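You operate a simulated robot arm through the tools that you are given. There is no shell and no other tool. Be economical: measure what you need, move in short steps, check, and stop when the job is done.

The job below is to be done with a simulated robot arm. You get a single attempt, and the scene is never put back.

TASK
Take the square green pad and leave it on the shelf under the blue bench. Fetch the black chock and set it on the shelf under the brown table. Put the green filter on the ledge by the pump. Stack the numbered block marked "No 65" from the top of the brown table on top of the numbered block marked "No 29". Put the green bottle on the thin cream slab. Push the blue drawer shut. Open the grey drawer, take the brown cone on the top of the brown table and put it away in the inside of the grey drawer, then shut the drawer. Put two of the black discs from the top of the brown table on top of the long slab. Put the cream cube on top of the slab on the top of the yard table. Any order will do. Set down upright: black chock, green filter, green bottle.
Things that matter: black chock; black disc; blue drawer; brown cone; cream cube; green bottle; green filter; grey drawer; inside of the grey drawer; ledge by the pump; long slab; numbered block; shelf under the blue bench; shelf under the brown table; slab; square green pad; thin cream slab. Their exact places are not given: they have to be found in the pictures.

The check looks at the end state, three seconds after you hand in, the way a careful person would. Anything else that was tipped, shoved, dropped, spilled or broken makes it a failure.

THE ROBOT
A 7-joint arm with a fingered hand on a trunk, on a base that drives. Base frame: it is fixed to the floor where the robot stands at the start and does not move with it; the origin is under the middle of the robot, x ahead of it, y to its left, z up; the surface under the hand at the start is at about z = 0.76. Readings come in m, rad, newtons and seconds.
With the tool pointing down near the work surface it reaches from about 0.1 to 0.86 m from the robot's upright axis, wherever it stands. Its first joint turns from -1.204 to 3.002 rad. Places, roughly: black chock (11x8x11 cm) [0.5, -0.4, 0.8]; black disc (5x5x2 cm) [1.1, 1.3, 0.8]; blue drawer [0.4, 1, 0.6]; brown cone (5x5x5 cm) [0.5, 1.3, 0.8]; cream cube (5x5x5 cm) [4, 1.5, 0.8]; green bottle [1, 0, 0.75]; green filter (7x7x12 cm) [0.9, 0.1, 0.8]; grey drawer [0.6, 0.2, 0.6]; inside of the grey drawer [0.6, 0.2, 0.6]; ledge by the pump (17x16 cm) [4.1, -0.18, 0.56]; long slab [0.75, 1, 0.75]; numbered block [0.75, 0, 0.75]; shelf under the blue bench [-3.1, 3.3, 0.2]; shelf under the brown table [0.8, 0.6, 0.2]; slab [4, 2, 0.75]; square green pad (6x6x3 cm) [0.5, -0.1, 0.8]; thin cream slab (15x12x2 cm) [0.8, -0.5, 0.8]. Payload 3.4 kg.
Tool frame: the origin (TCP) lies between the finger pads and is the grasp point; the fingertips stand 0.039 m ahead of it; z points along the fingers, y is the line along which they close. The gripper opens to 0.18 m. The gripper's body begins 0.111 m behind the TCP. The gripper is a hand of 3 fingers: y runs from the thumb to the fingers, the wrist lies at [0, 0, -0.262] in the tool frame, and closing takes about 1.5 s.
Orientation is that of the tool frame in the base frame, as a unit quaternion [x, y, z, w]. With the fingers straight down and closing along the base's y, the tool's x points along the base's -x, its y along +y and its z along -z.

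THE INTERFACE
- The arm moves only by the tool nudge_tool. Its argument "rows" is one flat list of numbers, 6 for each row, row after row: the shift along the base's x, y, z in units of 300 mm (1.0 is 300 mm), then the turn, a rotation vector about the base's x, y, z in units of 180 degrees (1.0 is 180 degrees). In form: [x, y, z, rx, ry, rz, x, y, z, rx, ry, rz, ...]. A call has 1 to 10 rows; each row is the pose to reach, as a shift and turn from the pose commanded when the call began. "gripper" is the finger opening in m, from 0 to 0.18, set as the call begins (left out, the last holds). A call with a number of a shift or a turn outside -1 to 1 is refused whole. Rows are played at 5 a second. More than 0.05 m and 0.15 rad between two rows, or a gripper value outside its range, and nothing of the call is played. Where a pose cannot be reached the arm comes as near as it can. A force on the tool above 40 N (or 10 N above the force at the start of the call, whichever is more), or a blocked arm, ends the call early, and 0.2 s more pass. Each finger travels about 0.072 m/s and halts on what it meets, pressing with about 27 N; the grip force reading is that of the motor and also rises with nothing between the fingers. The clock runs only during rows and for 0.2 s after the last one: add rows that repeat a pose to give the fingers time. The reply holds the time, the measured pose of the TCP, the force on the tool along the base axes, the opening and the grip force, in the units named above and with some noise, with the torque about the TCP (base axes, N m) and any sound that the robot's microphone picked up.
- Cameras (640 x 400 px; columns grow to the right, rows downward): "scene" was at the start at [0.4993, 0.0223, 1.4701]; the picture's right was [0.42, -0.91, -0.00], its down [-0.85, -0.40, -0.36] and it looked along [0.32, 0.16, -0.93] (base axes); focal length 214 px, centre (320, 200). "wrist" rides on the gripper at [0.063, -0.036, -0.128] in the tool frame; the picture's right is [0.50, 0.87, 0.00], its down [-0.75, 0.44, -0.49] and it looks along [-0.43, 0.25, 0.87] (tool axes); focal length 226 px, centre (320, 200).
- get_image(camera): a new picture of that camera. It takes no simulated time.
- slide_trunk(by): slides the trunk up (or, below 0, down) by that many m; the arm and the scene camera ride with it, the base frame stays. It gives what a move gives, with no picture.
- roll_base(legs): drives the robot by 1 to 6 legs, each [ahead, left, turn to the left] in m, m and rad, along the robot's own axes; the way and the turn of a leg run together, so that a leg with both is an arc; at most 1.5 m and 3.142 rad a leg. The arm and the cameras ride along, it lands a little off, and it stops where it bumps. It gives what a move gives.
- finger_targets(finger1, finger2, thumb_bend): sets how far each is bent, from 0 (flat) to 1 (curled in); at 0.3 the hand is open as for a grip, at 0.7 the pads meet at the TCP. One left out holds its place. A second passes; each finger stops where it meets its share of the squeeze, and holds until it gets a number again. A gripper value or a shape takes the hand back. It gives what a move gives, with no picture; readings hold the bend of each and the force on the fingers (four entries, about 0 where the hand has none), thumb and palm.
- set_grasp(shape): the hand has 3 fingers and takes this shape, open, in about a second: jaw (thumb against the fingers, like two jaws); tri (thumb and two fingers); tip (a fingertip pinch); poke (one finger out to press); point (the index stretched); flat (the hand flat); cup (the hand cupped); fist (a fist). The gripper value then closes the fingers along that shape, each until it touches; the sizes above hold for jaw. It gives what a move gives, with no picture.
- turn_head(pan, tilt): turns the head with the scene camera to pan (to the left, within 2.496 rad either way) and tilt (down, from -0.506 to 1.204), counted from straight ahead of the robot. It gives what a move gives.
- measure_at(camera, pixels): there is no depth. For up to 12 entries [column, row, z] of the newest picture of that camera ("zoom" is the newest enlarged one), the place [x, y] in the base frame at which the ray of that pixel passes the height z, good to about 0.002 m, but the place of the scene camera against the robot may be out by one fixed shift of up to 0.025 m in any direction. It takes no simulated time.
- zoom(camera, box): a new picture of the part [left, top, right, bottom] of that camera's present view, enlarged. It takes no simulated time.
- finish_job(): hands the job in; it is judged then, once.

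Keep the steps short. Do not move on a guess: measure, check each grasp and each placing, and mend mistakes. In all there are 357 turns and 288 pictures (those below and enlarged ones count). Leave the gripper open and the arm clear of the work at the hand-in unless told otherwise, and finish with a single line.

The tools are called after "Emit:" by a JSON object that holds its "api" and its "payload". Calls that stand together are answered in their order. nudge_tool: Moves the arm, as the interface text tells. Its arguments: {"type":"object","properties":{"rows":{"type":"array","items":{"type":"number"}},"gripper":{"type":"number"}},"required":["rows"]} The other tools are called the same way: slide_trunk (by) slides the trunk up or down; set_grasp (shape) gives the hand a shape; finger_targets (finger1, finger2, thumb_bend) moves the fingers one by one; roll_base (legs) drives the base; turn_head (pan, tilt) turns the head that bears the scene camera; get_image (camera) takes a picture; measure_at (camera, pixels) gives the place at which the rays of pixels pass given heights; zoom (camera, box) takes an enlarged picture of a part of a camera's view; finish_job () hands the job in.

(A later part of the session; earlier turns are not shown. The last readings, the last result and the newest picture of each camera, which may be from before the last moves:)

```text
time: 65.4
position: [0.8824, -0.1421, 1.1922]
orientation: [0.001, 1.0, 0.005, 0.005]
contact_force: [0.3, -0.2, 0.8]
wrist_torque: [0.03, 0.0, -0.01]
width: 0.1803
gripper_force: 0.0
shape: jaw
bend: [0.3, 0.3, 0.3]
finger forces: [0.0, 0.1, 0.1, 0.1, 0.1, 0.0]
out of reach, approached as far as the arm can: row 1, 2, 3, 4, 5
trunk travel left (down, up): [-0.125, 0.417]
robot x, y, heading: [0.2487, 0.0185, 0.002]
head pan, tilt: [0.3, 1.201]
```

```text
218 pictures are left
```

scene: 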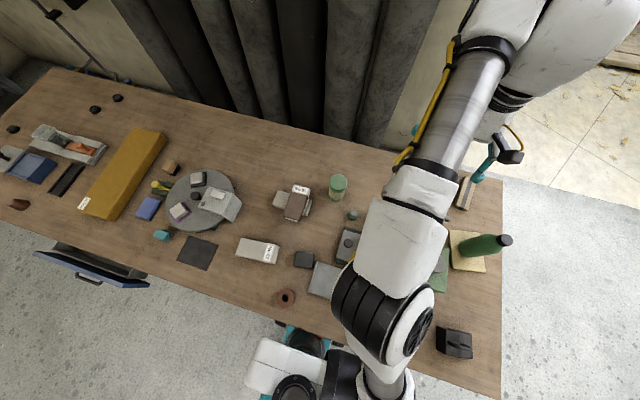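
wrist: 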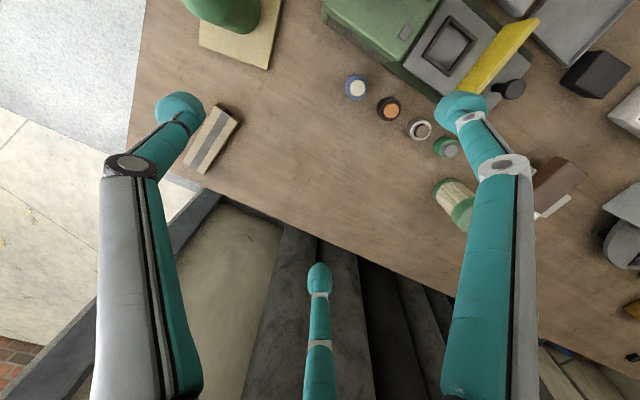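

Stuck on a wrist limit, I suspect; I try turning the tool about z while moving left.

Emit:
{"api": "nudge_tool", "payload": {"rows": [0, 0, 0, 0, 0, 0.04, 0, 0, 0, 0, 0, 0.08, 0, 0, 0, 0, 0, 0.12, 0, 0.05, 0, 0, 0, 0.16, 0, 0.1, 0, 0, 0, 0.2]}}

```text
time: 66.6
position: [0.8837, -0.1465, 1.2061]
orientation: [-0.309, 0.951, 0.006, 0.005]
contact_force: [0.1, 0.7, 0.4]
wrist_torque: [0.0, 0.05, 0.0]
width: 0.1802
gripper_force: 0.1
shape: jaw
bend: [0.3, 0.3, 0.3]
finger forces: [0.0, 0.1, 0.1, 0.0, 0.0, 0.0]
out of reach, approached as far as the arm can: row 4, 5
trunk travel left (down, up): [-0.125, 0.417]
robot x, y, heading: [0.2499, 0.0162, 0.005]
head pan, tilt: [0.3, 1.201]
```

Emit:
{"api": "nudge_tool", "payload": {"rows": [0, -0.1, -0.1, 0, 0, -0.04, 0, -0.2, -0.2, 0, 0, -0.08, 0, -0.3, -0.3, 0, 0, -0.12, 0, -0.4, -0.4, 0, 0, -0.16, 0, -0.5, -0.5, 0, 0, -0.2]}}

Emit:
{"api": "get_image", "payload": {"camera": "scene"}}

```text
time: 67.8
position: [0.8859, -0.2962, 1.0545]
orientation: [0.002, 1.0, 0.005, 0.004]
contact_force: [1.0, 0.9, -0.2]
wrist_torque: [0.02, -0.01, 0.01]
width: 0.18
gripper_force: 0.0
shape: jaw
bend: [0.3, 0.3, 0.3]
finger forces: [0.0, 0.0, 0.0, 0.0, 0.0, 0.0]
trunk travel left (down, up): [-0.125, 0.417]
robot x, y, heading: [0.2489, 0.0169, 0.0]
head pan, tilt: [0.3, 1.201]
```

```text
217 pictures are left
```

scene: 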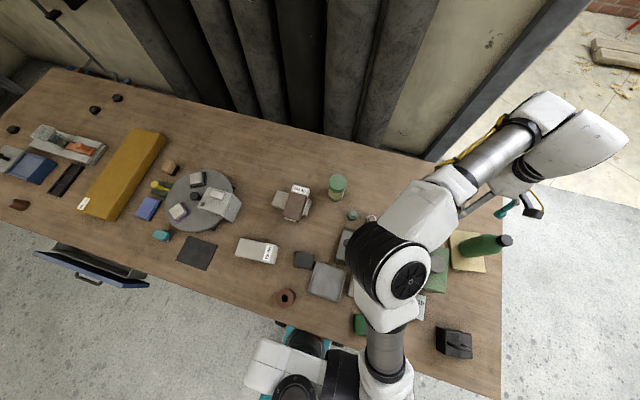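

I retrace the outward arc I came by: toward (1.03, −0.10, 0.97).

Emit:
{"api": "nudge_tool", "payload": {"rows": [0.08, 0, -0.1, 0, 0, 0, 0.16, 0.07, -0.2, 0, 0, 0, 0.25, 0.2, -0.28, 0, 0, 0, 0.34, 0.33, -0.28, 0, 0, 0, 0.42, 0.46, -0.28, 0, 0, 0, 0.48, 0.6, -0.28, 0, 0, 0, 0.48, 0.75, -0.26, 0, 0, 0]}}

Emit:
{"api": "nudge_tool", "payload": {"rows": [-0.06, 0.12, 0, 0, 0, 0, -0.14, 0.24, 0, 0, 0, 0, -0.22, 0.36, 0.03, 0, 0, 0, -0.3, 0.48, 0.06, 0, 0, 0]}}

Emit:
{"api": "get_image", "payload": {"camera": "wrist"}}

Emit:
{"api": "get_image", "payload": {"camera": "scene"}}

```text
refused: row 3 steps farther than a row can; nothing moved
```

```text
time: 68.8
position: [0.8755, -0.2199, 1.0925]
orientation: [0.001, 1.0, 0.006, 0.004]
contact_force: [0.0, -0.5, -0.4]
wrist_torque: [-0.03, -0.01, -0.01]
width: 0.1801
gripper_force: 0.0
shape: jaw
bend: [0.3, 0.3, 0.3]
finger forces: [0.0, 0.0, 0.1, 0.0, 0.1, 0.0]
out of reach, approached as far as the arm can: row 2, 3, 4
trunk travel left (down, up): [-0.125, 0.417]
robot x, y, heading: [0.2503, 0.0158, 0.001]
head pan, tilt: [0.3, 1.201]
```

```text
216 pictures are left
```

wrist: 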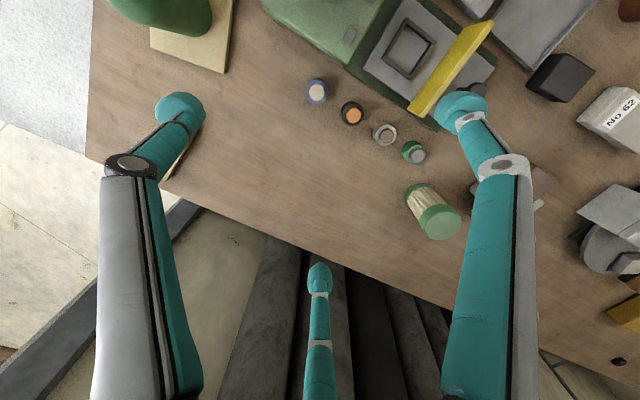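

```text
215 pictures are left
```

scene: 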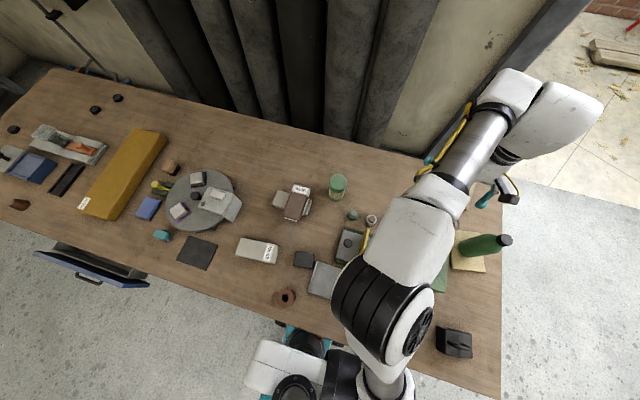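

One call was refused. From (0.876, −0.220, 1.09) I go out and down to about (1.02, −0.13, 0.97).

Emit:
{"api": "nudge_tool", "payload": {"rows": [0.08, 0, -0.12, 0, 0, 0, 0.16, 0.03, -0.24, 0, 0, 0, 0.26, 0.08, -0.34, 0, 0, 0, 0.36, 0.16, -0.4, 0, 0, 0, 0.46, 0.28, -0.4, 0, 0, 0]}}

```text
time: 70.0
position: [1.0179, -0.1336, 0.9736]
orientation: [0.001, 1.0, 0.003, 0.005]
contact_force: [-0.1, 0.0, -1.1]
wrist_torque: [0.01, 0.02, 0.04]
width: 0.1798
gripper_force: 0.0
shape: jaw
bend: [0.3, 0.3, 0.3]
finger forces: [0.1, 0.1, 0.0, 0.0, 0.1, 0.0]
trunk travel left (down, up): [-0.125, 0.417]
robot x, y, heading: [0.2537, 0.0145, -0.001]
head pan, tilt: [0.3, 1.201]
```

Emit:
{"api": "nudge_tool", "payload": {"rows": [0, 0.13, 0, 0, 0, 0, -0.02, 0.26, 0, 0, 0, 0, -0.06, 0.39, 0, 0, 0, 0, -0.13, 0.5, 0.02, 0, 0, 0, -0.22, 0.6, 0.02, 0, 0, 0, -0.35, 0.667, 0.02, 0, 0, 0]}}

Emit:
{"api": "get_image", "payload": {"camera": "wrist"}}

```text
time: 71.4
position: [1.0165, -0.1259, 0.976]
orientation: [0.002, 1.0, 0.005, 0.005]
contact_force: [-0.7, 0.4, -0.1]
wrist_torque: [-0.02, -0.01, 0.0]
width: 0.1799
gripper_force: 0.0
shape: jaw
bend: [0.3, 0.3, 0.3]
finger forces: [0.0, 0.0, 0.0, 0.0, 0.1, 0.0]
out of reach, approached as far as the arm can: row 1, 2, 3, 4, 5, 6
trunk travel left (down, up): [-0.125, 0.417]
robot x, y, heading: [0.2534, 0.0162, 0.005]
head pan, tilt: [0.3, 1.201]
```

```text
214 pictures are left
```

wrist: 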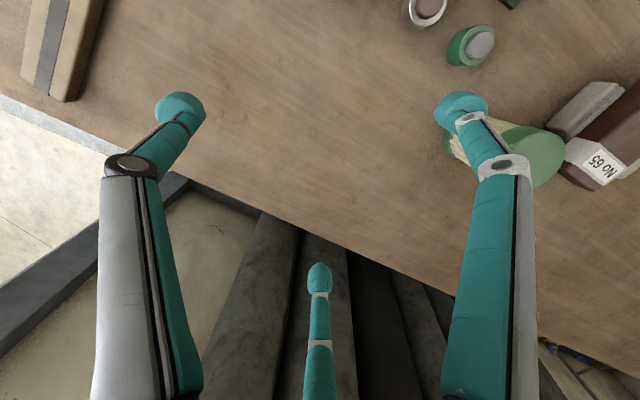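

Emit:
{"api": "nudge_tool", "payload": {"rows": [0.08, 0, -0.12, 0, 0, 0, 0.16, 0.06, -0.18, 0, 0, 0, 0.22, 0.18, -0.18, 0, 0, 0, 0.22, 0.3, -0.18, 0, 0, 0]}}

Emit:
{"api": "get_image", "payload": {"camera": "scene"}}

```text
time: 72.4
position: [1.0817, -0.0425, 0.9244]
orientation: [0.003, 1.0, 0.005, 0.005]
contact_force: [-0.2, -0.4, 0.3]
wrist_torque: [-0.02, -0.01, -0.01]
width: 0.1799
gripper_force: 0.0
shape: jaw
bend: [0.3, 0.3, 0.3]
finger forces: [0.0, 0.0, 0.1, 0.0, 0.0, 0.0]
out of reach, approached as far as the arm can: row 4
trunk travel left (down, up): [-0.125, 0.417]
robot x, y, heading: [0.2544, 0.0151, 0.001]
head pan, tilt: [0.3, 1.201]
```

```text
213 pictures are left
```

scene: 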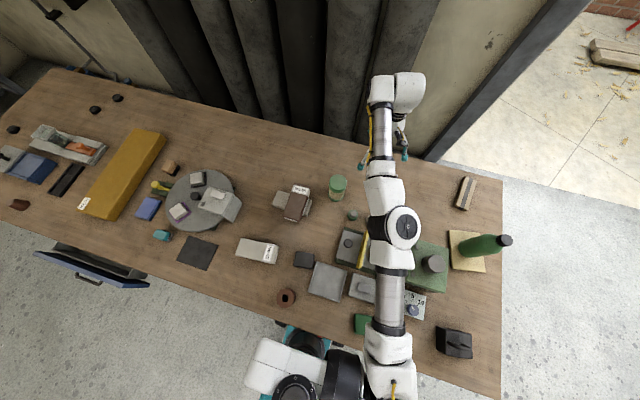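

The arm is stretched straight now. I try pulling in and to the left, to fold the elbow the other way.

Emit:
{"api": "nudge_tool", "payload": {"rows": [-0.05, 0.08, 0.05, 0, 0, 0, -0.12, 0.16, 0.1, 0, 0, 0, -0.2, 0.24, 0.13, 0, 0, 0, -0.28, 0.3, 0.15, 0, 0, 0]}}

Emit:
{"api": "get_image", "payload": {"camera": "scene"}}

```text
time: 73.4
position: [1.043, 0.0417, 0.9769]
orientation: [0.001, 1.0, 0.003, 0.002]
contact_force: [0.2, 0.8, -0.5]
wrist_torque: [0.01, 0.04, 0.04]
width: 0.1799
gripper_force: 0.1
shape: jaw
bend: [0.3, 0.3, 0.3]
finger forces: [0.0, 0.1, 0.0, 0.1, 0.0, 0.0]
out of reach, approached as far as the arm can: row 2, 3, 4
trunk travel left (down, up): [-0.125, 0.417]
robot x, y, heading: [0.2499, 0.0192, 0.006]
head pan, tilt: [0.3, 1.201]
```

```text
212 pictures are left
```

scene: 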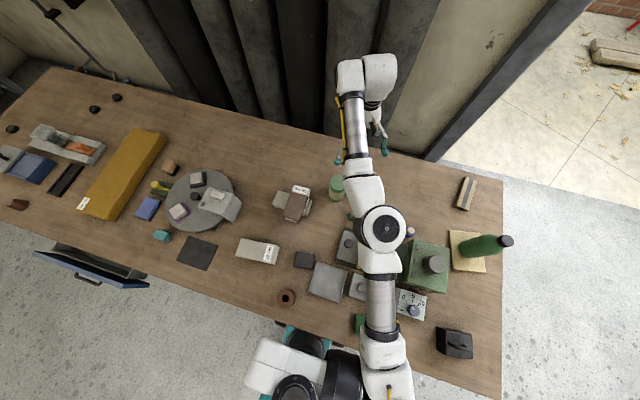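

It crossed. Now to above the filter.

Emit:
{"api": "nudge_tool", "payload": {"rows": [-0.1, 0.02, 0.03, 0, 0, 0, -0.22, 0.04, 0.05, 0, 0, 0, -0.33, 0.06, 0.05, 0, 0, 0, -0.43, 0.08, 0.05, 0, 0, 0]}}

Emit:
{"api": "get_image", "payload": {"camera": "wrist"}}

```text
time: 74.4
position: [1.0302, 0.041, 1.0151]
orientation: [0.001, 1.0, 0.003, 0.005]
contact_force: [0.3, -0.4, 1.0]
wrist_torque: [0.02, -0.02, -0.01]
width: 0.1798
gripper_force: 0.0
shape: jaw
bend: [0.3, 0.3, 0.3]
finger forces: [0.1, 0.0, 0.0, 0.0, 0.0, 0.0]
out of reach, approached as far as the arm can: row 1, 2, 3, 4
trunk travel left (down, up): [-0.125, 0.417]
robot x, y, heading: [0.2509, 0.0183, 0.006]
head pan, tilt: [0.3, 1.201]
```

```text
211 pictures are left
```

wrist: 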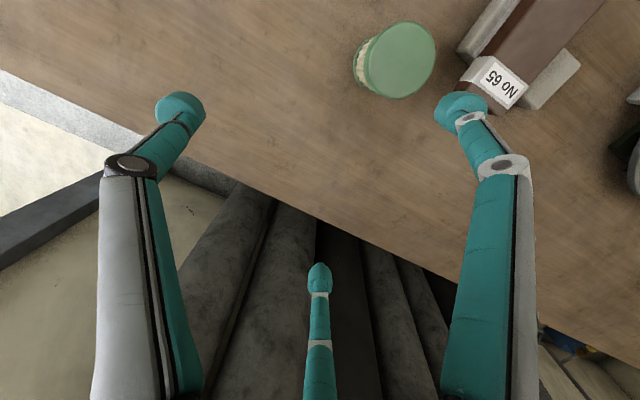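

Simplest is to move the base: back 0.118 m and left 0.025 m puts the hand over the filter (fingertips 0.976, filter top ≈0.88).

Emit:
{"api": "roll_base", "payload": {"legs": [[-0.118, 0.025, 0]]}}

Emit:
{"api": "get_image", "payload": {"camera": "wrist"}}

```text
time: 75.7
position: [0.9088, 0.0625, 1.0173]
orientation: [0.001, 1.0, 0.005, 0.005]
contact_force: [-0.4, -0.1, -0.2]
wrist_torque: [0.03, 0.0, 0.0]
width: 0.1802
gripper_force: 0.1
shape: jaw
bend: [0.3, 0.3, 0.3]
finger forces: [0.0, 0.0, 0.1, 0.0, 0.1, 0.1]
trunk travel left (down, up): [-0.125, 0.417]
robot x, y, heading: [0.1335, 0.041, -0.003]
head pan, tilt: [0.3, 1.201]
```

```text
210 pictures are left
```

wrist: 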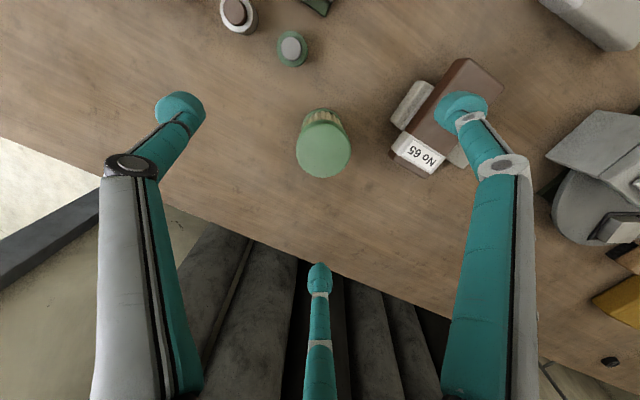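

Emit:
{"api": "measure_at", "payload": {"camera": "wrist", "pixels": [[323, 150, 0.88], [350, 150, 0.88], [295, 150, 0.88], [323, 177, 0.88], [320, 112, 0.765], [410, 130, 0.8], [418, 93, 0.8]]}}

```text
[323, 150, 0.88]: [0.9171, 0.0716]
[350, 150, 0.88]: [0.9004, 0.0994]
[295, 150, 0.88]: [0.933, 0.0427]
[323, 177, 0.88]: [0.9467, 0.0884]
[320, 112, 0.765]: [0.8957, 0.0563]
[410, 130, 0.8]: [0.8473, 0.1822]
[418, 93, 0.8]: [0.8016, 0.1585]
```

Filter centre ≈ (0.916, 0.070). Narrow to 0.14 and descend to z≈0.84.

Emit:
{"api": "nudge_tool", "payload": {"rows": [0.023, 0.025, -0.1, 0, 0, 0, 0.023, 0.025, -0.2, 0, 0, 0, 0.023, 0.025, -0.3, 0, 0, 0], "gripper": 0.14}}

Emit:
{"api": "get_image", "payload": {"camera": "wrist"}}

```text
time: 76.5
position: [0.9391, 0.0629, 0.9348]
orientation: [0.002, 1.0, 0.003, 0.004]
contact_force: [0.2, -0.3, -0.4]
wrist_torque: [0.01, 0.0, -0.01]
width: 0.1405
gripper_force: 0.0
shape: jaw
bend: [0.57, 0.57, 0.57]
finger forces: [0.0, 0.0, 0.1, 0.0, 0.0, 0.0]
out of reach, approached as far as the arm can: row 1, 2, 3
trunk travel left (down, up): [-0.125, 0.417]
robot x, y, heading: [0.1318, 0.0414, 0.005]
head pan, tilt: [0.3, 1.201]
```

```text
209 pictures are left
```

wrist: 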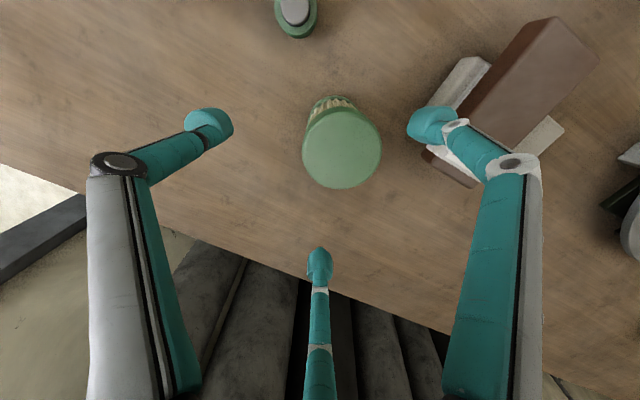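

The stretched arm slides outward as it goes down; I correct with the base (back 0.03, left 0.008).

Emit:
{"api": "roll_base", "payload": {"legs": [[-0.03, 0.01, 0]]}}

Emit:
{"api": "nudge_tool", "payload": {"rows": [-0.02, 0, -0.05, 0, 0, 0, -0.02, 0, -0.1, 0, 0, 0]}}

Emit:
{"api": "get_image", "payload": {"camera": "wrist"}}

Emit:
{"api": "get_image", "payload": {"camera": "scene"}}

```text
time: 77.3
position: [0.9078, 0.0703, 0.9364]
orientation: [0.002, 1.0, 0.003, 0.005]
contact_force: [0.4, 1.0, 0.6]
wrist_torque: [0.0, -0.02, 0.0]
width: 0.1403
gripper_force: 0.1
shape: jaw
bend: [0.57, 0.57, 0.57]
finger forces: [0.0, 0.0, 0.1, 0.1, 0.1, 0.0]
trunk travel left (down, up): [-0.125, 0.417]
robot x, y, heading: [0.1025, 0.0439, 0.001]
head pan, tilt: [0.3, 1.201]
```

```text
time: 77.9
position: [0.9145, 0.073, 0.913]
orientation: [0.003, 1.0, 0.001, 0.005]
contact_force: [0.0, -1.1, 0.5]
wrist_torque: [-0.03, 0.0, -0.01]
width: 0.1401
gripper_force: 0.1
shape: jaw
bend: [0.57, 0.57, 0.57]
finger forces: [0.1, 0.0, 0.0, 0.1, 0.0, 0.1]
out of reach, approached as far as the arm can: row 1, 2
trunk travel left (down, up): [-0.125, 0.417]
robot x, y, heading: [0.0972, 0.0503, 0.005]
head pan, tilt: [0.3, 1.201]
```

```text
208 pictures are left
```

wrist: 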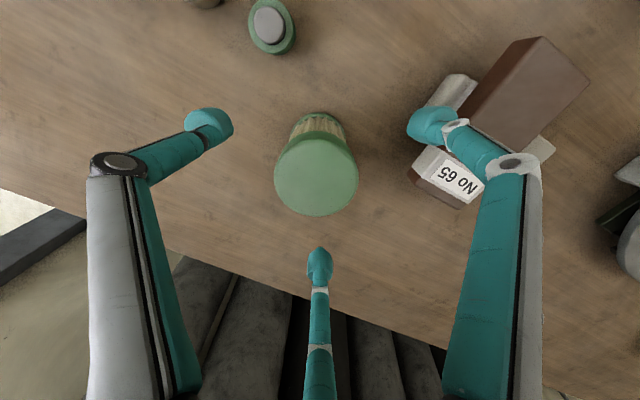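

```text
207 pictures are left
```

scene: 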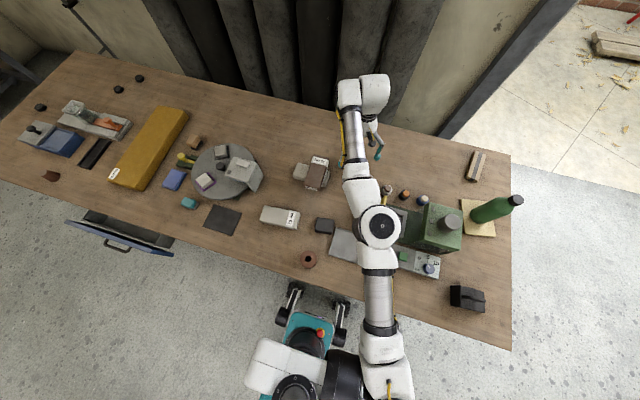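

I lower the trunk 0.03 m and watch whether the hand just rides down.

Emit:
{"api": "slide_trunk", "payload": {"by": -0.03}}

```text
time: 78.7
position: [0.922, 0.0735, 0.8458]
orientation: [0.004, 1.0, 0.002, -0.02]
contact_force: [-0.4, 0.2, 0.4]
wrist_torque: [-0.04, -0.05, 0.03]
width: 0.1402
gripper_force: 0.0
shape: jaw
bend: [0.57, 0.57, 0.57]
finger forces: [0.0, 0.0, 0.1, 0.0, 0.0, 0.0]
trunk travel left (down, up): [-0.095, 0.447]
robot x, y, heading: [0.104, 0.0491, 0.006]
head pan, tilt: [0.3, 1.201]
```

Emit:
{"api": "get_image", "payload": {"camera": "wrist"}}

Emit:
{"api": "nudge_tool", "payload": {"rows": [-0.02, -0.01, 0, 0, 0, 0]}}

```text
206 pictures are left
```

wrist: 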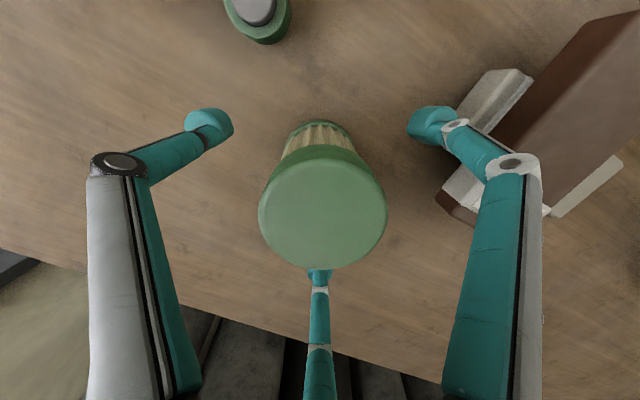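

```text
time: 79.0
position: [0.9239, 0.0717, 0.8431]
orientation: [0.002, 1.0, 0.002, -0.023]
contact_force: [0.1, 0.7, 0.3]
wrist_torque: [-0.01, -0.01, 0.02]
width: 0.1401
gripper_force: 0.1
shape: jaw
bend: [0.57, 0.57, 0.57]
finger forces: [0.0, 0.0, 0.2, 0.0, 0.1, 0.0]
out of reach, approached as far as the arm can: row 1
trunk travel left (down, up): [-0.095, 0.447]
robot x, y, heading: [0.102, 0.0508, 0.004]
head pan, tilt: [0.3, 1.201]
```

Filter centred. Close.

Emit:
{"api": "nudge_tool", "payload": {"rows": [0, 0, 0, 0, 0, 0, 0, 0, 0, 0, 0, 0, 0, 0, 0, 0, 0, 0, 0, 0, 0, 0, 0, 0, 0, 0, 0, 0, 0, 0, 0, 0, 0, 0, 0, 0], "gripper": 0.02}}

Emit:
{"api": "get_image", "payload": {"camera": "wrist"}}

```text
time: 80.5
position: [0.9236, 0.0729, 0.8422]
orientation: [0.003, 1.0, 0.002, -0.023]
contact_force: [0.2, 0.4, 0.6]
wrist_torque: [-0.02, -0.02, -0.03]
width: 0.061
gripper_force: 26.8
shape: jaw
bend: [0.72, 0.72, 0.74]
finger forces: [24.7, 24.5, 0.0, 0.0, 24.7, 0.0]
trunk travel left (down, up): [-0.095, 0.447]
robot x, y, heading: [0.0985, 0.048, 0.0]
head pan, tilt: [0.3, 1.201]
```

```text
205 pictures are left
```

wrist: 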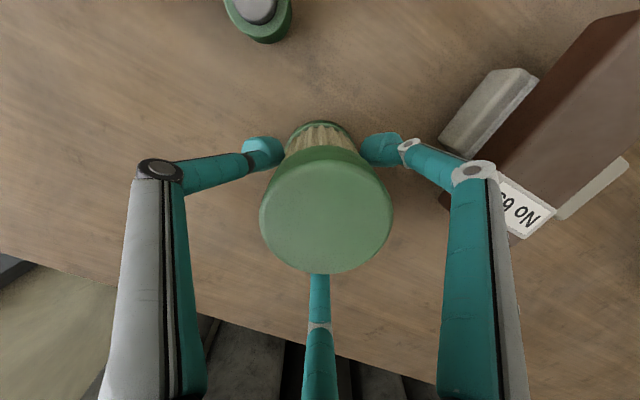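

Gripped. I lift by raising the trunk 0.07 m.

Emit:
{"api": "slide_trunk", "payload": {"by": 0.07}}

Emit:
{"api": "get_image", "payload": {"camera": "scene"}}

```text
time: 81.5
position: [0.8999, 0.0719, 1.0027]
orientation: [0.002, 0.999, 0.003, 0.041]
contact_force: [-0.3, -0.3, -2.7]
wrist_torque: [-0.01, 0.02, 0.03]
width: 0.0609
gripper_force: 26.9
shape: jaw
bend: [0.72, 0.72, 0.74]
finger forces: [24.7, 24.4, 0.1, 0.0, 24.8, 0.1]
trunk travel left (down, up): [-0.165, 0.377]
robot x, y, heading: [0.1, 0.0513, 0.002]
head pan, tilt: [0.3, 1.201]
```

```text
204 pictures are left
```

scene: 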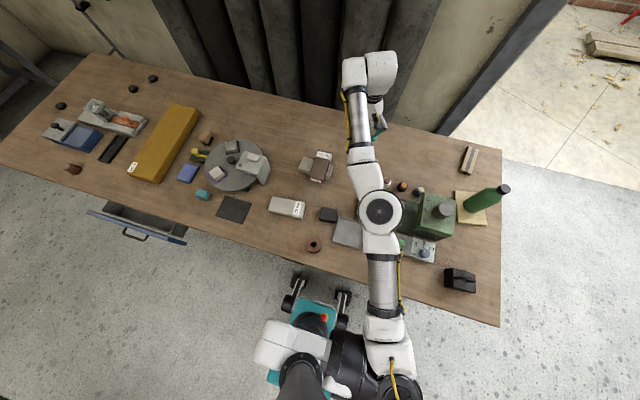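

Lifted (bottom ≈0.92). I back the base off so the hand leaves the table area.

Emit:
{"api": "roll_base", "payload": {"legs": [[-0.6, 0, 0]]}}

Emit:
{"api": "turn_head", "payload": {"pan": -0.6, "tilt": 0.5}}

Emit:
{"api": "get_image", "payload": {"camera": "scene"}}

Emit:
{"api": "turn_head", "payload": {"pan": 0.3, "tilt": 0.75}}

Emit:
{"api": "get_image", "payload": {"camera": "scene"}}

```text
time: 84.9
position: [0.3005, 0.07, 1.0068]
orientation: [0.003, 0.999, 0.003, 0.043]
contact_force: [0.4, -0.6, -2.4]
wrist_torque: [-0.02, -0.01, -0.03]
width: 0.0608
gripper_force: 27.5
shape: jaw
bend: [0.72, 0.72, 0.74]
finger forces: [24.9, 24.4, 0.1, 0.0, 24.8, 0.0]
trunk travel left (down, up): [-0.165, 0.377]
robot x, y, heading: [-0.4932, 0.0441, -0.0]
head pan, tilt: [0.3, 1.201]
```

```text
time: 86.1
position: [0.3004, 0.0713, 1.0101]
orientation: [0.004, 0.999, 0.002, 0.044]
contact_force: [0.7, 0.3, -1.8]
wrist_torque: [0.0, -0.01, 0.01]
width: 0.0608
gripper_force: 27.3
shape: jaw
bend: [0.72, 0.72, 0.74]
finger forces: [24.9, 24.6, 0.0, 0.0, 25.1, 0.0]
trunk travel left (down, up): [-0.165, 0.377]
robot x, y, heading: [-0.496, 0.0515, 0.002]
head pan, tilt: [-0.6, 0.499]
```

```text
203 pictures are left
```

scene: 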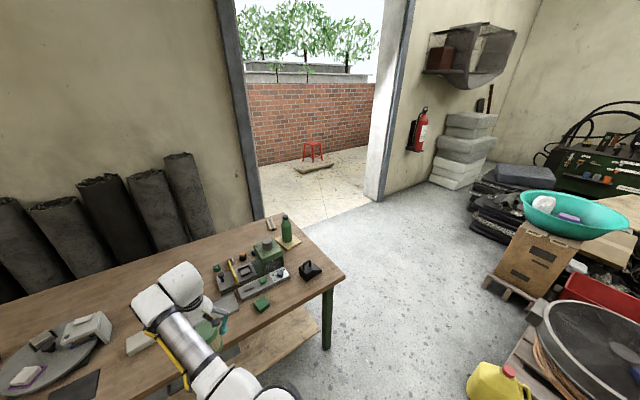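

```text
time: 87.3
position: [0.2998, 0.0712, 1.0107]
orientation: [0.003, 0.999, 0.003, 0.045]
contact_force: [0.3, -0.1, -3.2]
wrist_torque: [0.02, -0.04, 0.02]
width: 0.0604
gripper_force: 27.0
shape: jaw
bend: [0.72, 0.72, 0.74]
finger forces: [24.9, 24.6, 0.1, 0.1, 25.0, 0.0]
trunk travel left (down, up): [-0.165, 0.377]
robot x, y, heading: [-0.4967, 0.0489, 0.008]
head pan, tilt: [0.3, 0.75]
```

```text
202 pictures are left
```

scene: 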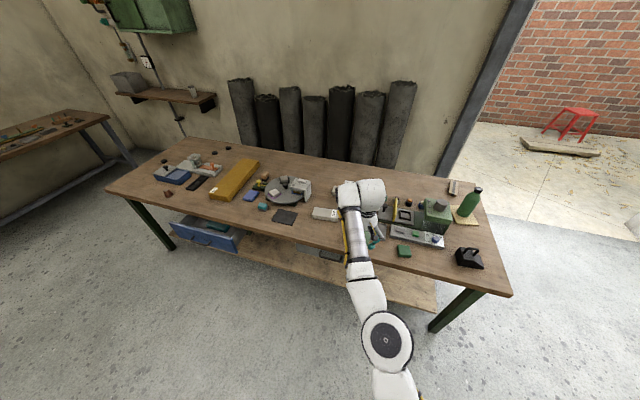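

Emit:
{"api": "turn_head", "payload": {"pan": -0.6, "tilt": 0.5}}

Emit:
{"api": "get_image", "payload": {"camera": "scene"}}

Emit:
{"api": "measure_at", "payload": {"camera": "scene", "pixels": [[375, 200, 0.0], [364, 187, 0.0], [327, 348, 0.0], [490, 399, 0.0], [484, 285, 0.0], [470, 235, 0.0], [430, 180, 0.0], [265, 215, 0.0], [300, 172, 0.0], [340, 165, 0.0], [526, 310, 0.0]]}}

```text
time: 88.5
position: [0.3014, 0.0712, 1.0114]
orientation: [0.002, 0.999, 0.002, 0.045]
contact_force: [0.4, -0.2, -3.5]
wrist_torque: [0.01, -0.02, -0.01]
width: 0.0611
gripper_force: 26.8
shape: jaw
bend: [0.72, 0.72, 0.74]
finger forces: [24.9, 24.7, 0.1, 0.1, 25.0, 0.0]
trunk travel left (down, up): [-0.165, 0.377]
robot x, y, heading: [-0.4946, 0.0469, 0.001]
head pan, tilt: [-0.6, 0.499]
```

```text
201 pictures are left
```

scene: 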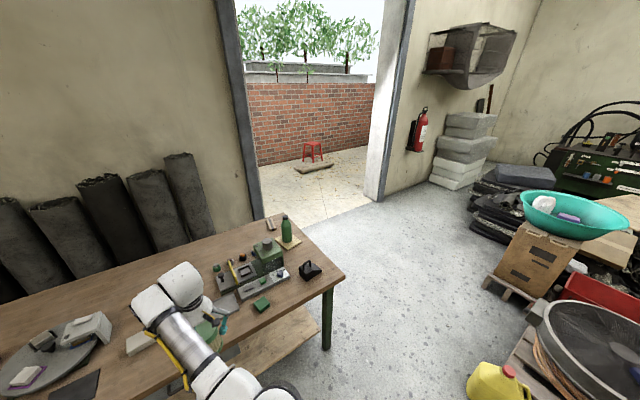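

```text
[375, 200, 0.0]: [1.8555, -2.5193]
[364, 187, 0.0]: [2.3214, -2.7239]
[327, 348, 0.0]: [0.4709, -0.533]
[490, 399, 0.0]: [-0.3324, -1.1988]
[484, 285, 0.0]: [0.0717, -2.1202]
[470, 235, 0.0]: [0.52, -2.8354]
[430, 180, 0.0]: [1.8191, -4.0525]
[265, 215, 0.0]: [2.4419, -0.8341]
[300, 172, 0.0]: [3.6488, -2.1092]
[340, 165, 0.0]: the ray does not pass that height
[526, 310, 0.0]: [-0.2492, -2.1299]
```

Door opening spans about y −0.7…−2.5; a yellow jug stands at (−0.33,−1.2). I raise the trunk 0.05 m for clearance and drive round the table's right end.

Emit:
{"api": "slide_trunk", "payload": {"by": 0.05}}

Emit:
{"api": "roll_base", "payload": {"legs": [[0.4, -0.75, 0], [0.6, -0.6, 0]]}}

Emit:
{"api": "turn_head", "payload": {"pan": 0.0, "tilt": 0.4}}

Emit:
{"api": "get_image", "payload": {"camera": "scene"}}

```text
time: 89.4
position: [0.28, 0.0712, 1.1133]
orientation: [0.003, 0.997, 0.002, 0.082]
contact_force: [0.4, -0.1, -3.5]
wrist_torque: [0.01, 0.04, 0.01]
width: 0.0609
gripper_force: 27.6
shape: jaw
bend: [0.72, 0.72, 0.74]
finger forces: [25.0, 24.5, 0.0, 0.1, 24.9, 0.0]
trunk travel left (down, up): [-0.215, 0.327]
robot x, y, heading: [-0.4961, 0.0448, -0.001]
head pan, tilt: [-0.6, 0.499]
```

```text
time: 98.0
position: [1.2671, -1.2764, 1.1168]
orientation: [0.005, 0.996, -0.001, 0.084]
contact_force: [0.4, -0.5, -2.4]
wrist_torque: [-0.05, 0.05, 0.02]
width: 0.0608
gripper_force: 26.7
shape: jaw
bend: [0.72, 0.72, 0.74]
finger forces: [25.1, 24.4, 0.1, 0.0, 25.0, 0.0]
trunk travel left (down, up): [-0.215, 0.327]
robot x, y, heading: [0.4919, -1.3009, -0.0]
head pan, tilt: [-0.6, 0.499]
```

```text
time: 99.0
position: [1.2647, -1.2837, 1.1208]
orientation: [0.006, 0.996, 0.003, 0.085]
contact_force: [-0.7, -0.4, -2.8]
wrist_torque: [0.01, 0.02, 0.01]
width: 0.0609
gripper_force: 27.0
shape: jaw
bend: [0.72, 0.72, 0.74]
finger forces: [25.1, 24.4, 0.0, 0.0, 25.0, 0.0]
trunk travel left (down, up): [-0.215, 0.327]
robot x, y, heading: [0.4935, -1.3014, -0.005]
head pan, tilt: [0.0, 0.4]
```

```text
200 pictures are left
```

scene: 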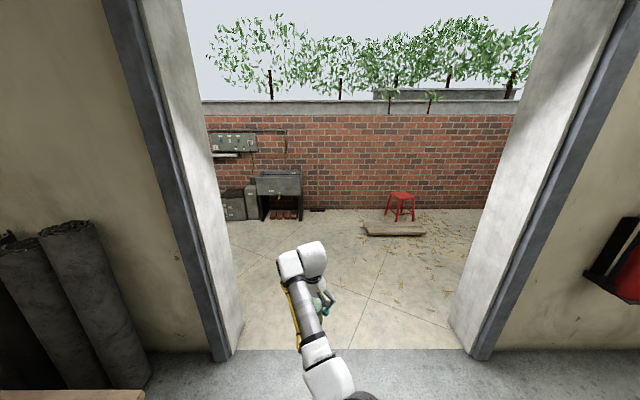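

Emit:
{"api": "measure_at", "payload": {"camera": "scene", "pixels": [[220, 360, 0.0], [480, 358, 0.0], [240, 320, 0.0], [450, 320, 0.0], [275, 218, 0.0], [365, 232, 0.0]]}}

```text
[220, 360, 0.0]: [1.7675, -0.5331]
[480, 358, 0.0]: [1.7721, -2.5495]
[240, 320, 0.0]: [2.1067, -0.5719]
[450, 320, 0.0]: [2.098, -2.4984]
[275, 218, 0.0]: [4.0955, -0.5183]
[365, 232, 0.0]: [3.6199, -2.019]
```

Opening y −0.55…−2.5, wall x 1.77–2.1. I drive through to about (2.2, −1.35) and look around the yard.

Emit:
{"api": "roll_base", "payload": {"legs": [[1.2, 0, 0], [0.5, 0, 0]]}}

Emit:
{"api": "turn_head", "payload": {"pan": 0.6, "tilt": 0.5}}

Emit:
{"api": "get_image", "payload": {"camera": "scene"}}

Emit:
{"api": "turn_head", "payload": {"pan": 1.3, "tilt": 0.5}}

Emit:
{"api": "get_image", "payload": {"camera": "scene"}}

```text
time: 107.7
position: [2.973, -1.3106, 1.1212]
orientation: [0.012, 0.996, 0.001, 0.085]
contact_force: [0.9, 0.5, -3.4]
wrist_torque: [0.02, -0.02, -0.01]
width: 0.0608
gripper_force: 27.2
shape: jaw
bend: [0.72, 0.72, 0.74]
finger forces: [25.1, 24.6, 0.0, 0.0, 25.0, 0.1]
trunk travel left (down, up): [-0.215, 0.327]
robot x, y, heading: [2.1961, -1.3206, -0.012]
head pan, tilt: [0.0, 0.4]
```

```text
time: 108.7
position: [2.9707, -1.3093, 1.125]
orientation: [0.012, 0.996, 0.002, 0.086]
contact_force: [0.4, -0.4, -2.8]
wrist_torque: [0.0, 0.0, -0.02]
width: 0.0606
gripper_force: 27.1
shape: jaw
bend: [0.72, 0.72, 0.74]
finger forces: [25.2, 24.6, 0.0, 0.1, 25.1, 0.0]
trunk travel left (down, up): [-0.215, 0.327]
robot x, y, heading: [2.1989, -1.3201, -0.017]
head pan, tilt: [0.6, 0.499]
```

```text
199 pictures are left
```

scene: 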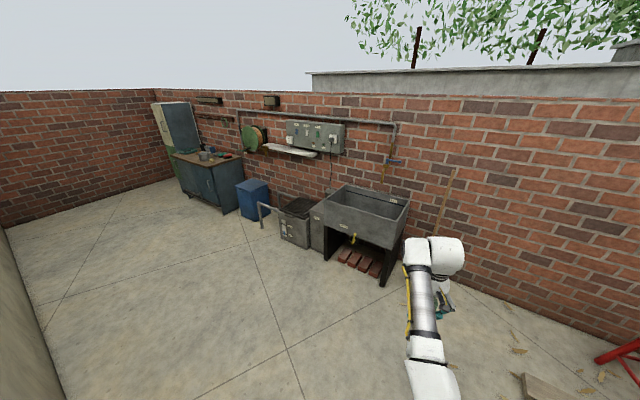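

```text
time: 109.7
position: [2.9713, -1.3084, 1.1249]
orientation: [0.012, 0.996, 0.002, 0.086]
contact_force: [0.3, -0.2, -1.8]
wrist_torque: [-0.01, 0.0, 0.0]
width: 0.0608
gripper_force: 27.4
shape: jaw
bend: [0.72, 0.72, 0.74]
finger forces: [25.2, 24.6, 0.0, 0.0, 25.0, 0.0]
trunk travel left (down, up): [-0.215, 0.327]
robot x, y, heading: [2.1961, -1.3203, -0.015]
head pan, tilt: [1.3, 0.499]
```

```text
198 pictures are left
```

scene: 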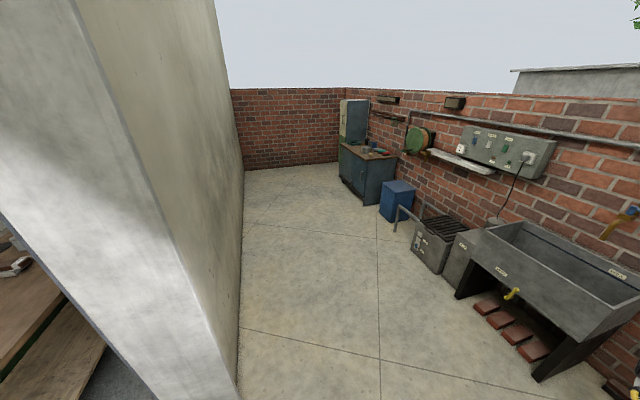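

The pump box and ledge are left of the sink. I drive to about (2.95, −0.3).

Emit:
{"api": "roll_base", "payload": {"legs": [[0.5, 0.3, 0.015], [0.25, 0.7, 0]]}}

Emit:
{"api": "turn_head", "payload": {"pan": 0.0, "tilt": 0.9}}

Emit:
{"api": "get_image", "payload": {"camera": "scene"}}

Emit:
{"api": "turn_head", "payload": {"pan": 0.9, "tilt": 0.6}}

Emit:
{"api": "get_image", "payload": {"camera": "scene"}}

```text
time: 116.7
position: [3.7238, -0.3039, 1.1255]
orientation: [0.005, 0.996, 0.002, 0.086]
contact_force: [-0.1, 0.1, -2.3]
wrist_torque: [-0.01, 0.0, 0.01]
width: 0.0608
gripper_force: 26.9
shape: jaw
bend: [0.72, 0.72, 0.74]
finger forces: [25.2, 24.7, 0.0, 0.1, 25.1, 0.0]
trunk travel left (down, up): [-0.215, 0.327]
robot x, y, heading: [2.95, -0.3279, 0.0]
head pan, tilt: [1.3, 0.499]
```

```text
time: 118.2
position: [3.7224, -0.3021, 1.1293]
orientation: [0.005, 0.996, 0.001, 0.088]
contact_force: [0.3, 0.8, -2.4]
wrist_torque: [0.04, -0.04, -0.04]
width: 0.0607
gripper_force: 27.3
shape: jaw
bend: [0.72, 0.72, 0.74]
finger forces: [25.2, 24.6, 0.0, 0.0, 25.2, 0.0]
trunk travel left (down, up): [-0.215, 0.327]
robot x, y, heading: [2.9504, -0.3242, -0.001]
head pan, tilt: [0.0, 0.901]
```

```text
197 pictures are left
```

scene: 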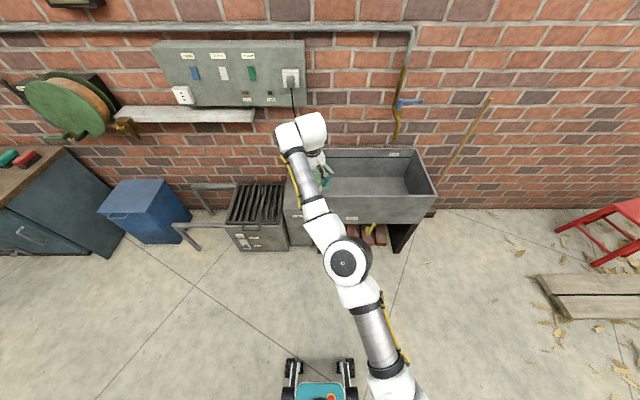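

```text
time: 119.4
position: [3.7237, -0.3022, 1.1297]
orientation: [0.006, 0.996, 0.002, 0.088]
contact_force: [0.4, -0.4, -3.2]
wrist_torque: [0.0, 0.0, -0.01]
width: 0.0606
gripper_force: 26.8
shape: jaw
bend: [0.72, 0.72, 0.74]
finger forces: [25.2, 24.4, 0.1, 0.0, 25.1, 0.0]
trunk travel left (down, up): [-0.215, 0.327]
robot x, y, heading: [2.9531, -0.3263, -0.001]
head pan, tilt: [0.901, 0.6]
```

```text
196 pictures are left
```

scene: 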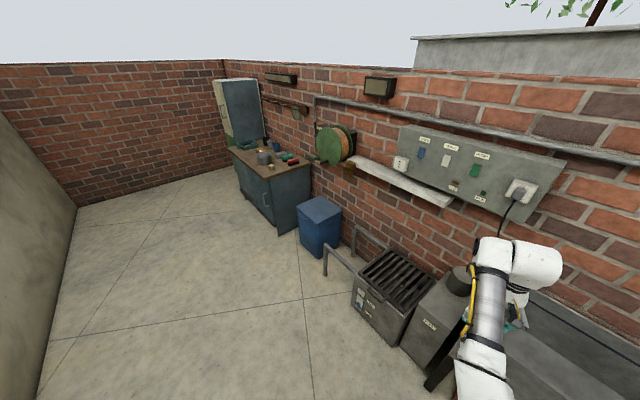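

Emit:
{"api": "zoom", "payload": {"camera": "scene", "box": [330, 220, 570, 400]}}

Emit:
{"api": "get_image", "payload": {"camera": "wrist"}}

```text
2.22 times, centred on (450, 310) of scene
```

zoom: 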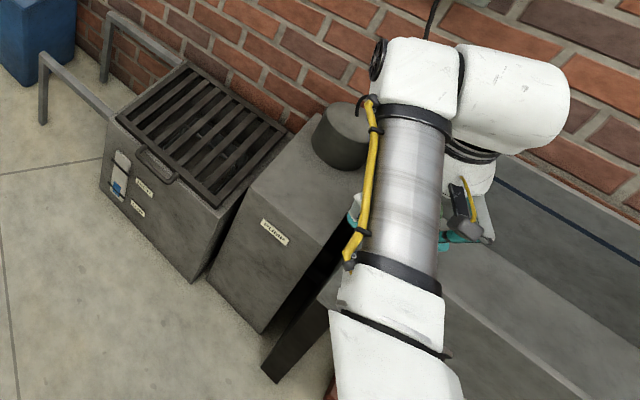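

```text
194 pictures are left
```

wrist: 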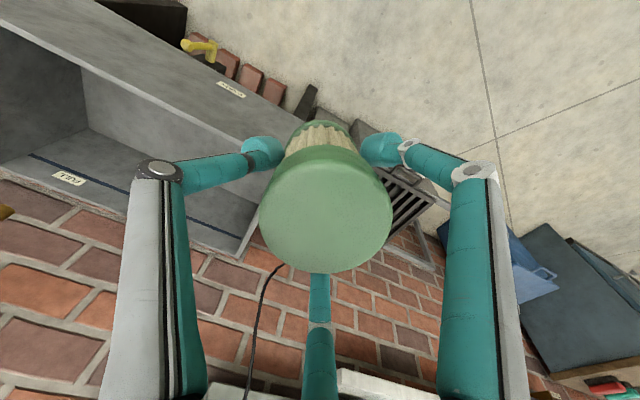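

I move left 0.45 m to get a clear view of the pump housing top.

Emit:
{"api": "roll_base", "payload": {"legs": [[0, 0.45, 0]]}}

Emit:
{"api": "turn_head", "payload": {"pan": -0.3, "tilt": 1.0}}

Emit:
{"api": "get_image", "payload": {"camera": "scene"}}

Emit:
{"api": "get_image", "payload": {"camera": "wrist"}}

```text
time: 122.1
position: [3.7221, 0.1327, 1.129]
orientation: [0.004, 0.996, 0.007, 0.088]
contact_force: [-0.2, -0.6, -3.2]
wrist_torque: [-0.01, -0.05, 0.0]
width: 0.0606
gripper_force: 26.7
shape: jaw
bend: [0.72, 0.72, 0.74]
finger forces: [25.3, 24.5, 0.0, 0.0, 25.1, 0.1]
trunk travel left (down, up): [-0.215, 0.327]
robot x, y, heading: [2.9509, 0.1159, 0.005]
head pan, tilt: [0.901, 0.6]
```

```text
time: 123.5
position: [3.7201, 0.1442, 1.1345]
orientation: [0.005, 0.996, 0.001, 0.09]
contact_force: [0.1, 1.0, -2.8]
wrist_torque: [0.01, 0.01, 0.02]
width: 0.061
gripper_force: 27.3
shape: jaw
bend: [0.72, 0.72, 0.74]
finger forces: [25.3, 24.5, 0.0, 0.1, 25.2, 0.1]
trunk travel left (down, up): [-0.215, 0.327]
robot x, y, heading: [2.9494, 0.1157, 0.005]
head pan, tilt: [-0.3, 1.0]
```

```text
193 pictures are left
```

scene: 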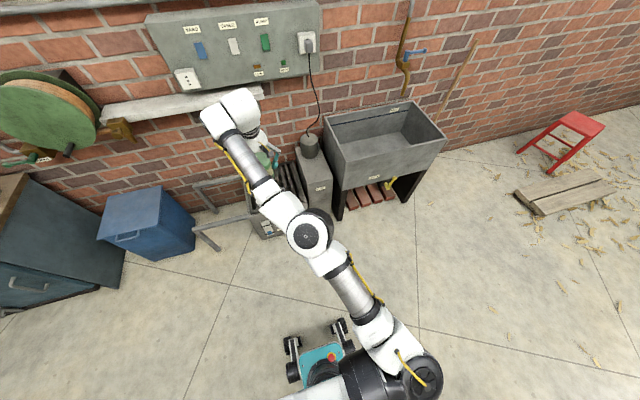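

```text
192 pictures are left
```

wrist: 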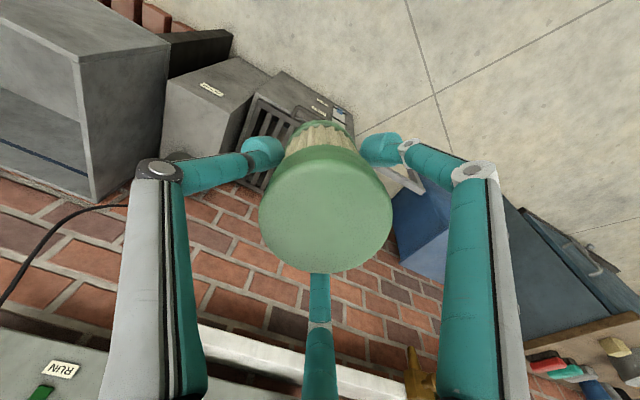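

Emit:
{"api": "zoom", "payload": {"camera": "scene", "box": [240, 90, 420, 230]}}

```text
2.86 times, centred on (330, 160) of scene
```

zoom: 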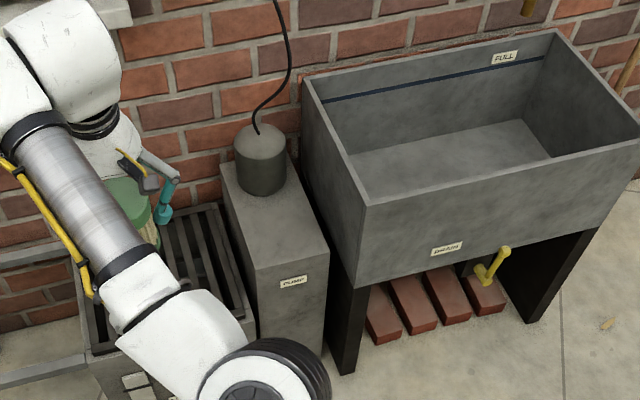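

Emit:
{"api": "measure_at", "payload": {"camera": "zoom", "pixels": [[257, 270, 0.56], [329, 250, 0.56], [222, 168, 0.56], [262, 195, 0.56], [235, 185, 0.56], [287, 180, 0.56], [368, 205, 0.8], [305, 75, 0.8], [262, 140, 0.67]]}}

```text
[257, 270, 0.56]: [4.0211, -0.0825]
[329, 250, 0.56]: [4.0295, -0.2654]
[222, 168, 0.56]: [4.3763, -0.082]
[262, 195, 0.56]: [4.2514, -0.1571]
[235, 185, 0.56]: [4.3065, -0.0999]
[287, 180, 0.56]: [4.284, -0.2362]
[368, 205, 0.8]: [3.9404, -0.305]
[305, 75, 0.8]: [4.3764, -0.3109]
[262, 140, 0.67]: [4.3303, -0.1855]
```

The ledge is the front of the "PUMP" box top: about x 4.01–4.18, y −0.09…−0.27, z 0.56; sink wall at y≈−0.31. I lower the trunk before going in, to pass under the wall panel.

Emit:
{"api": "slide_trunk", "payload": {"by": -0.15}}

```text
time: 125.2
position: [3.7794, 0.1446, 0.7892]
orientation: [0.005, 0.999, 0.001, -0.047]
contact_force: [0.1, -0.2, -2.4]
wrist_torque: [0.04, -0.04, -0.04]
width: 0.061
gripper_force: 27.3
shape: jaw
bend: [0.72, 0.72, 0.74]
finger forces: [25.0, 24.8, 0.0, 0.0, 25.1, 0.0]
trunk travel left (down, up): [-0.065, 0.477]
robot x, y, heading: [2.9496, 0.1167, -0.004]
head pan, tilt: [-0.3, 1.0]
```

Emit:
{"api": "nudge_tool", "payload": {"rows": [0, 0, 0, 0, -0.015, 0, 0, 0, 0, 0, -0.03, 0]}}

Emit:
{"api": "nudge_tool", "payload": {"rows": [0, 0, 0, 0, 0, 0.042, 0, 0, 0, 0, 0, 0.084, 0, 0, 0, 0, 0, 0.126, 0, 0, 0, 0, 0, 0.168, 0, 0, 0, 0, 0, 0.21, 0, 0, 0, 0, 0, 0.252, 0, 0, 0, 0, 0, 0.294, 0, 0, 0, 0, 0, 0.333]}}

Emit:
{"api": "get_image", "payload": {"camera": "wrist"}}

Emit:
{"api": "get_image", "payload": {"camera": "scene"}}

```text
time: 125.8
position: [3.8051, 0.1396, 0.7902]
orientation: [0.005, 1.0, 0.001, -0.002]
contact_force: [-0.3, 0.2, -2.1]
wrist_torque: [-0.01, -0.01, 0.02]
width: 0.0607
gripper_force: 27.3
shape: jaw
bend: [0.72, 0.72, 0.74]
finger forces: [24.9, 24.7, 0.0, 0.0, 25.0, 0.1]
out of reach, approached as far as the arm can: row 1, 2
trunk travel left (down, up): [-0.065, 0.477]
robot x, y, heading: [2.9505, 0.1149, 0.005]
head pan, tilt: [-0.3, 1.0]
```

```text
time: 127.6
position: [3.8052, 0.1393, 0.7891]
orientation: [-0.498, 0.867, 0.002, -0.002]
contact_force: [0.3, 0.8, -3.4]
wrist_torque: [0.01, 0.01, 0.01]
width: 0.0608
gripper_force: 26.2
shape: jaw
bend: [0.72, 0.72, 0.74]
finger forces: [25.1, 24.6, 0.1, 0.0, 25.1, 0.1]
trunk travel left (down, up): [-0.065, 0.477]
robot x, y, heading: [2.9498, 0.1176, -0.0]
head pan, tilt: [-0.3, 1.0]
```

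```text
190 pictures are left
```

wrist: 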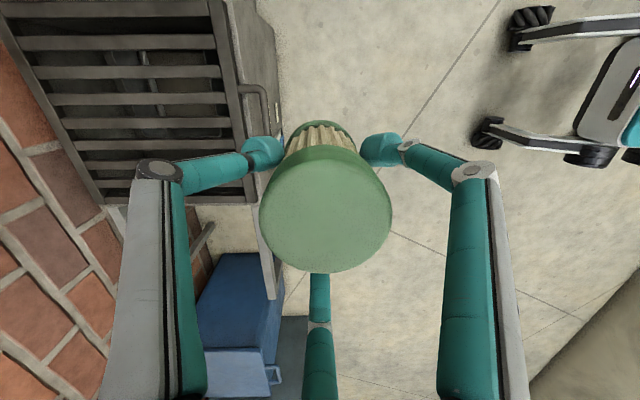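

```text
189 pictures are left
```

scene: 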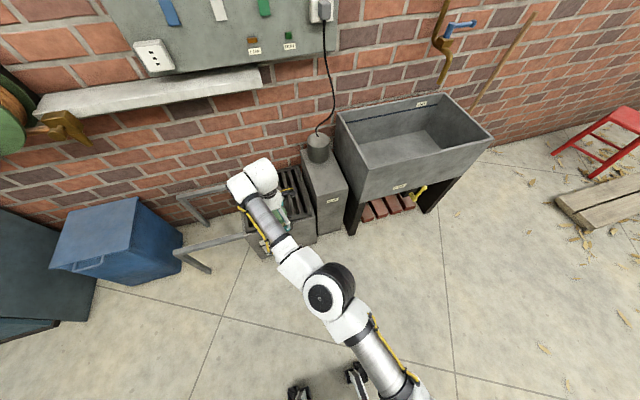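

I drive the hand diagonally over the ledge: +0.28 ahead, −0.319 to the right.

Emit:
{"api": "roll_base", "payload": {"legs": [[0.28, -0.319, 0]]}}

Emit:
{"api": "get_image", "payload": {"camera": "scene"}}

Emit:
{"api": "get_image", "payload": {"camera": "wrist"}}

```text
time: 130.2
position: [4.0885, -0.1666, 0.7894]
orientation: [-0.498, 0.867, -0.001, -0.004]
contact_force: [-0.3, -0.3, -2.8]
wrist_torque: [0.01, 0.04, 0.0]
width: 0.0609
gripper_force: 26.5
shape: jaw
bend: [0.72, 0.72, 0.74]
finger forces: [24.9, 24.7, 0.0, 0.0, 25.0, 0.0]
trunk travel left (down, up): [-0.065, 0.477]
robot x, y, heading: [3.2337, -0.1987, 0.01]
head pan, tilt: [-0.3, 1.0]
```

```text
188 pictures are left
```

scene: 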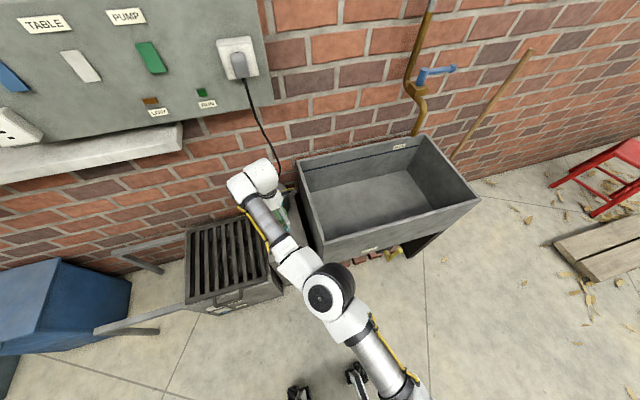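

```text
187 pictures are left
```

wrist: 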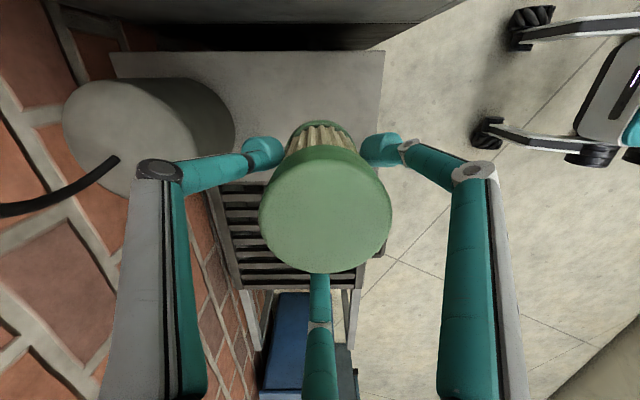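

Emit:
{"api": "measure_at", "payload": {"camera": "wrist", "pixels": [[383, 52, 0.56], [113, 52, 0.56], [233, 130, 0.56], [222, 80, 0.6], [213, 180, 0.56], [372, 45, 0.8], [467, 0, 0.8]]}}

Emit:
{"api": "zoom", "payload": {"camera": "wrist", "box": [60, 0, 480, 260]}}

```text
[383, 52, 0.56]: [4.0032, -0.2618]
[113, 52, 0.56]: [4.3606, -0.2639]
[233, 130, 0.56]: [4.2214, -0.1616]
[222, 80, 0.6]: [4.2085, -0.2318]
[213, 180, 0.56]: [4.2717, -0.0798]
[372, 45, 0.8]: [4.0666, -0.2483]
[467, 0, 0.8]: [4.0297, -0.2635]
```

```text
1.52 times, centred on (270, 130) of wrist
```

zoom: 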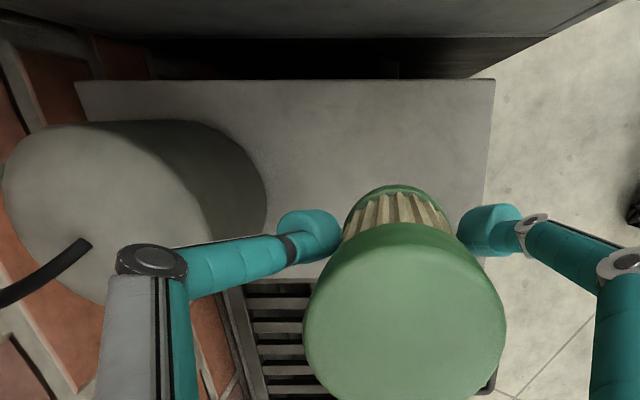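

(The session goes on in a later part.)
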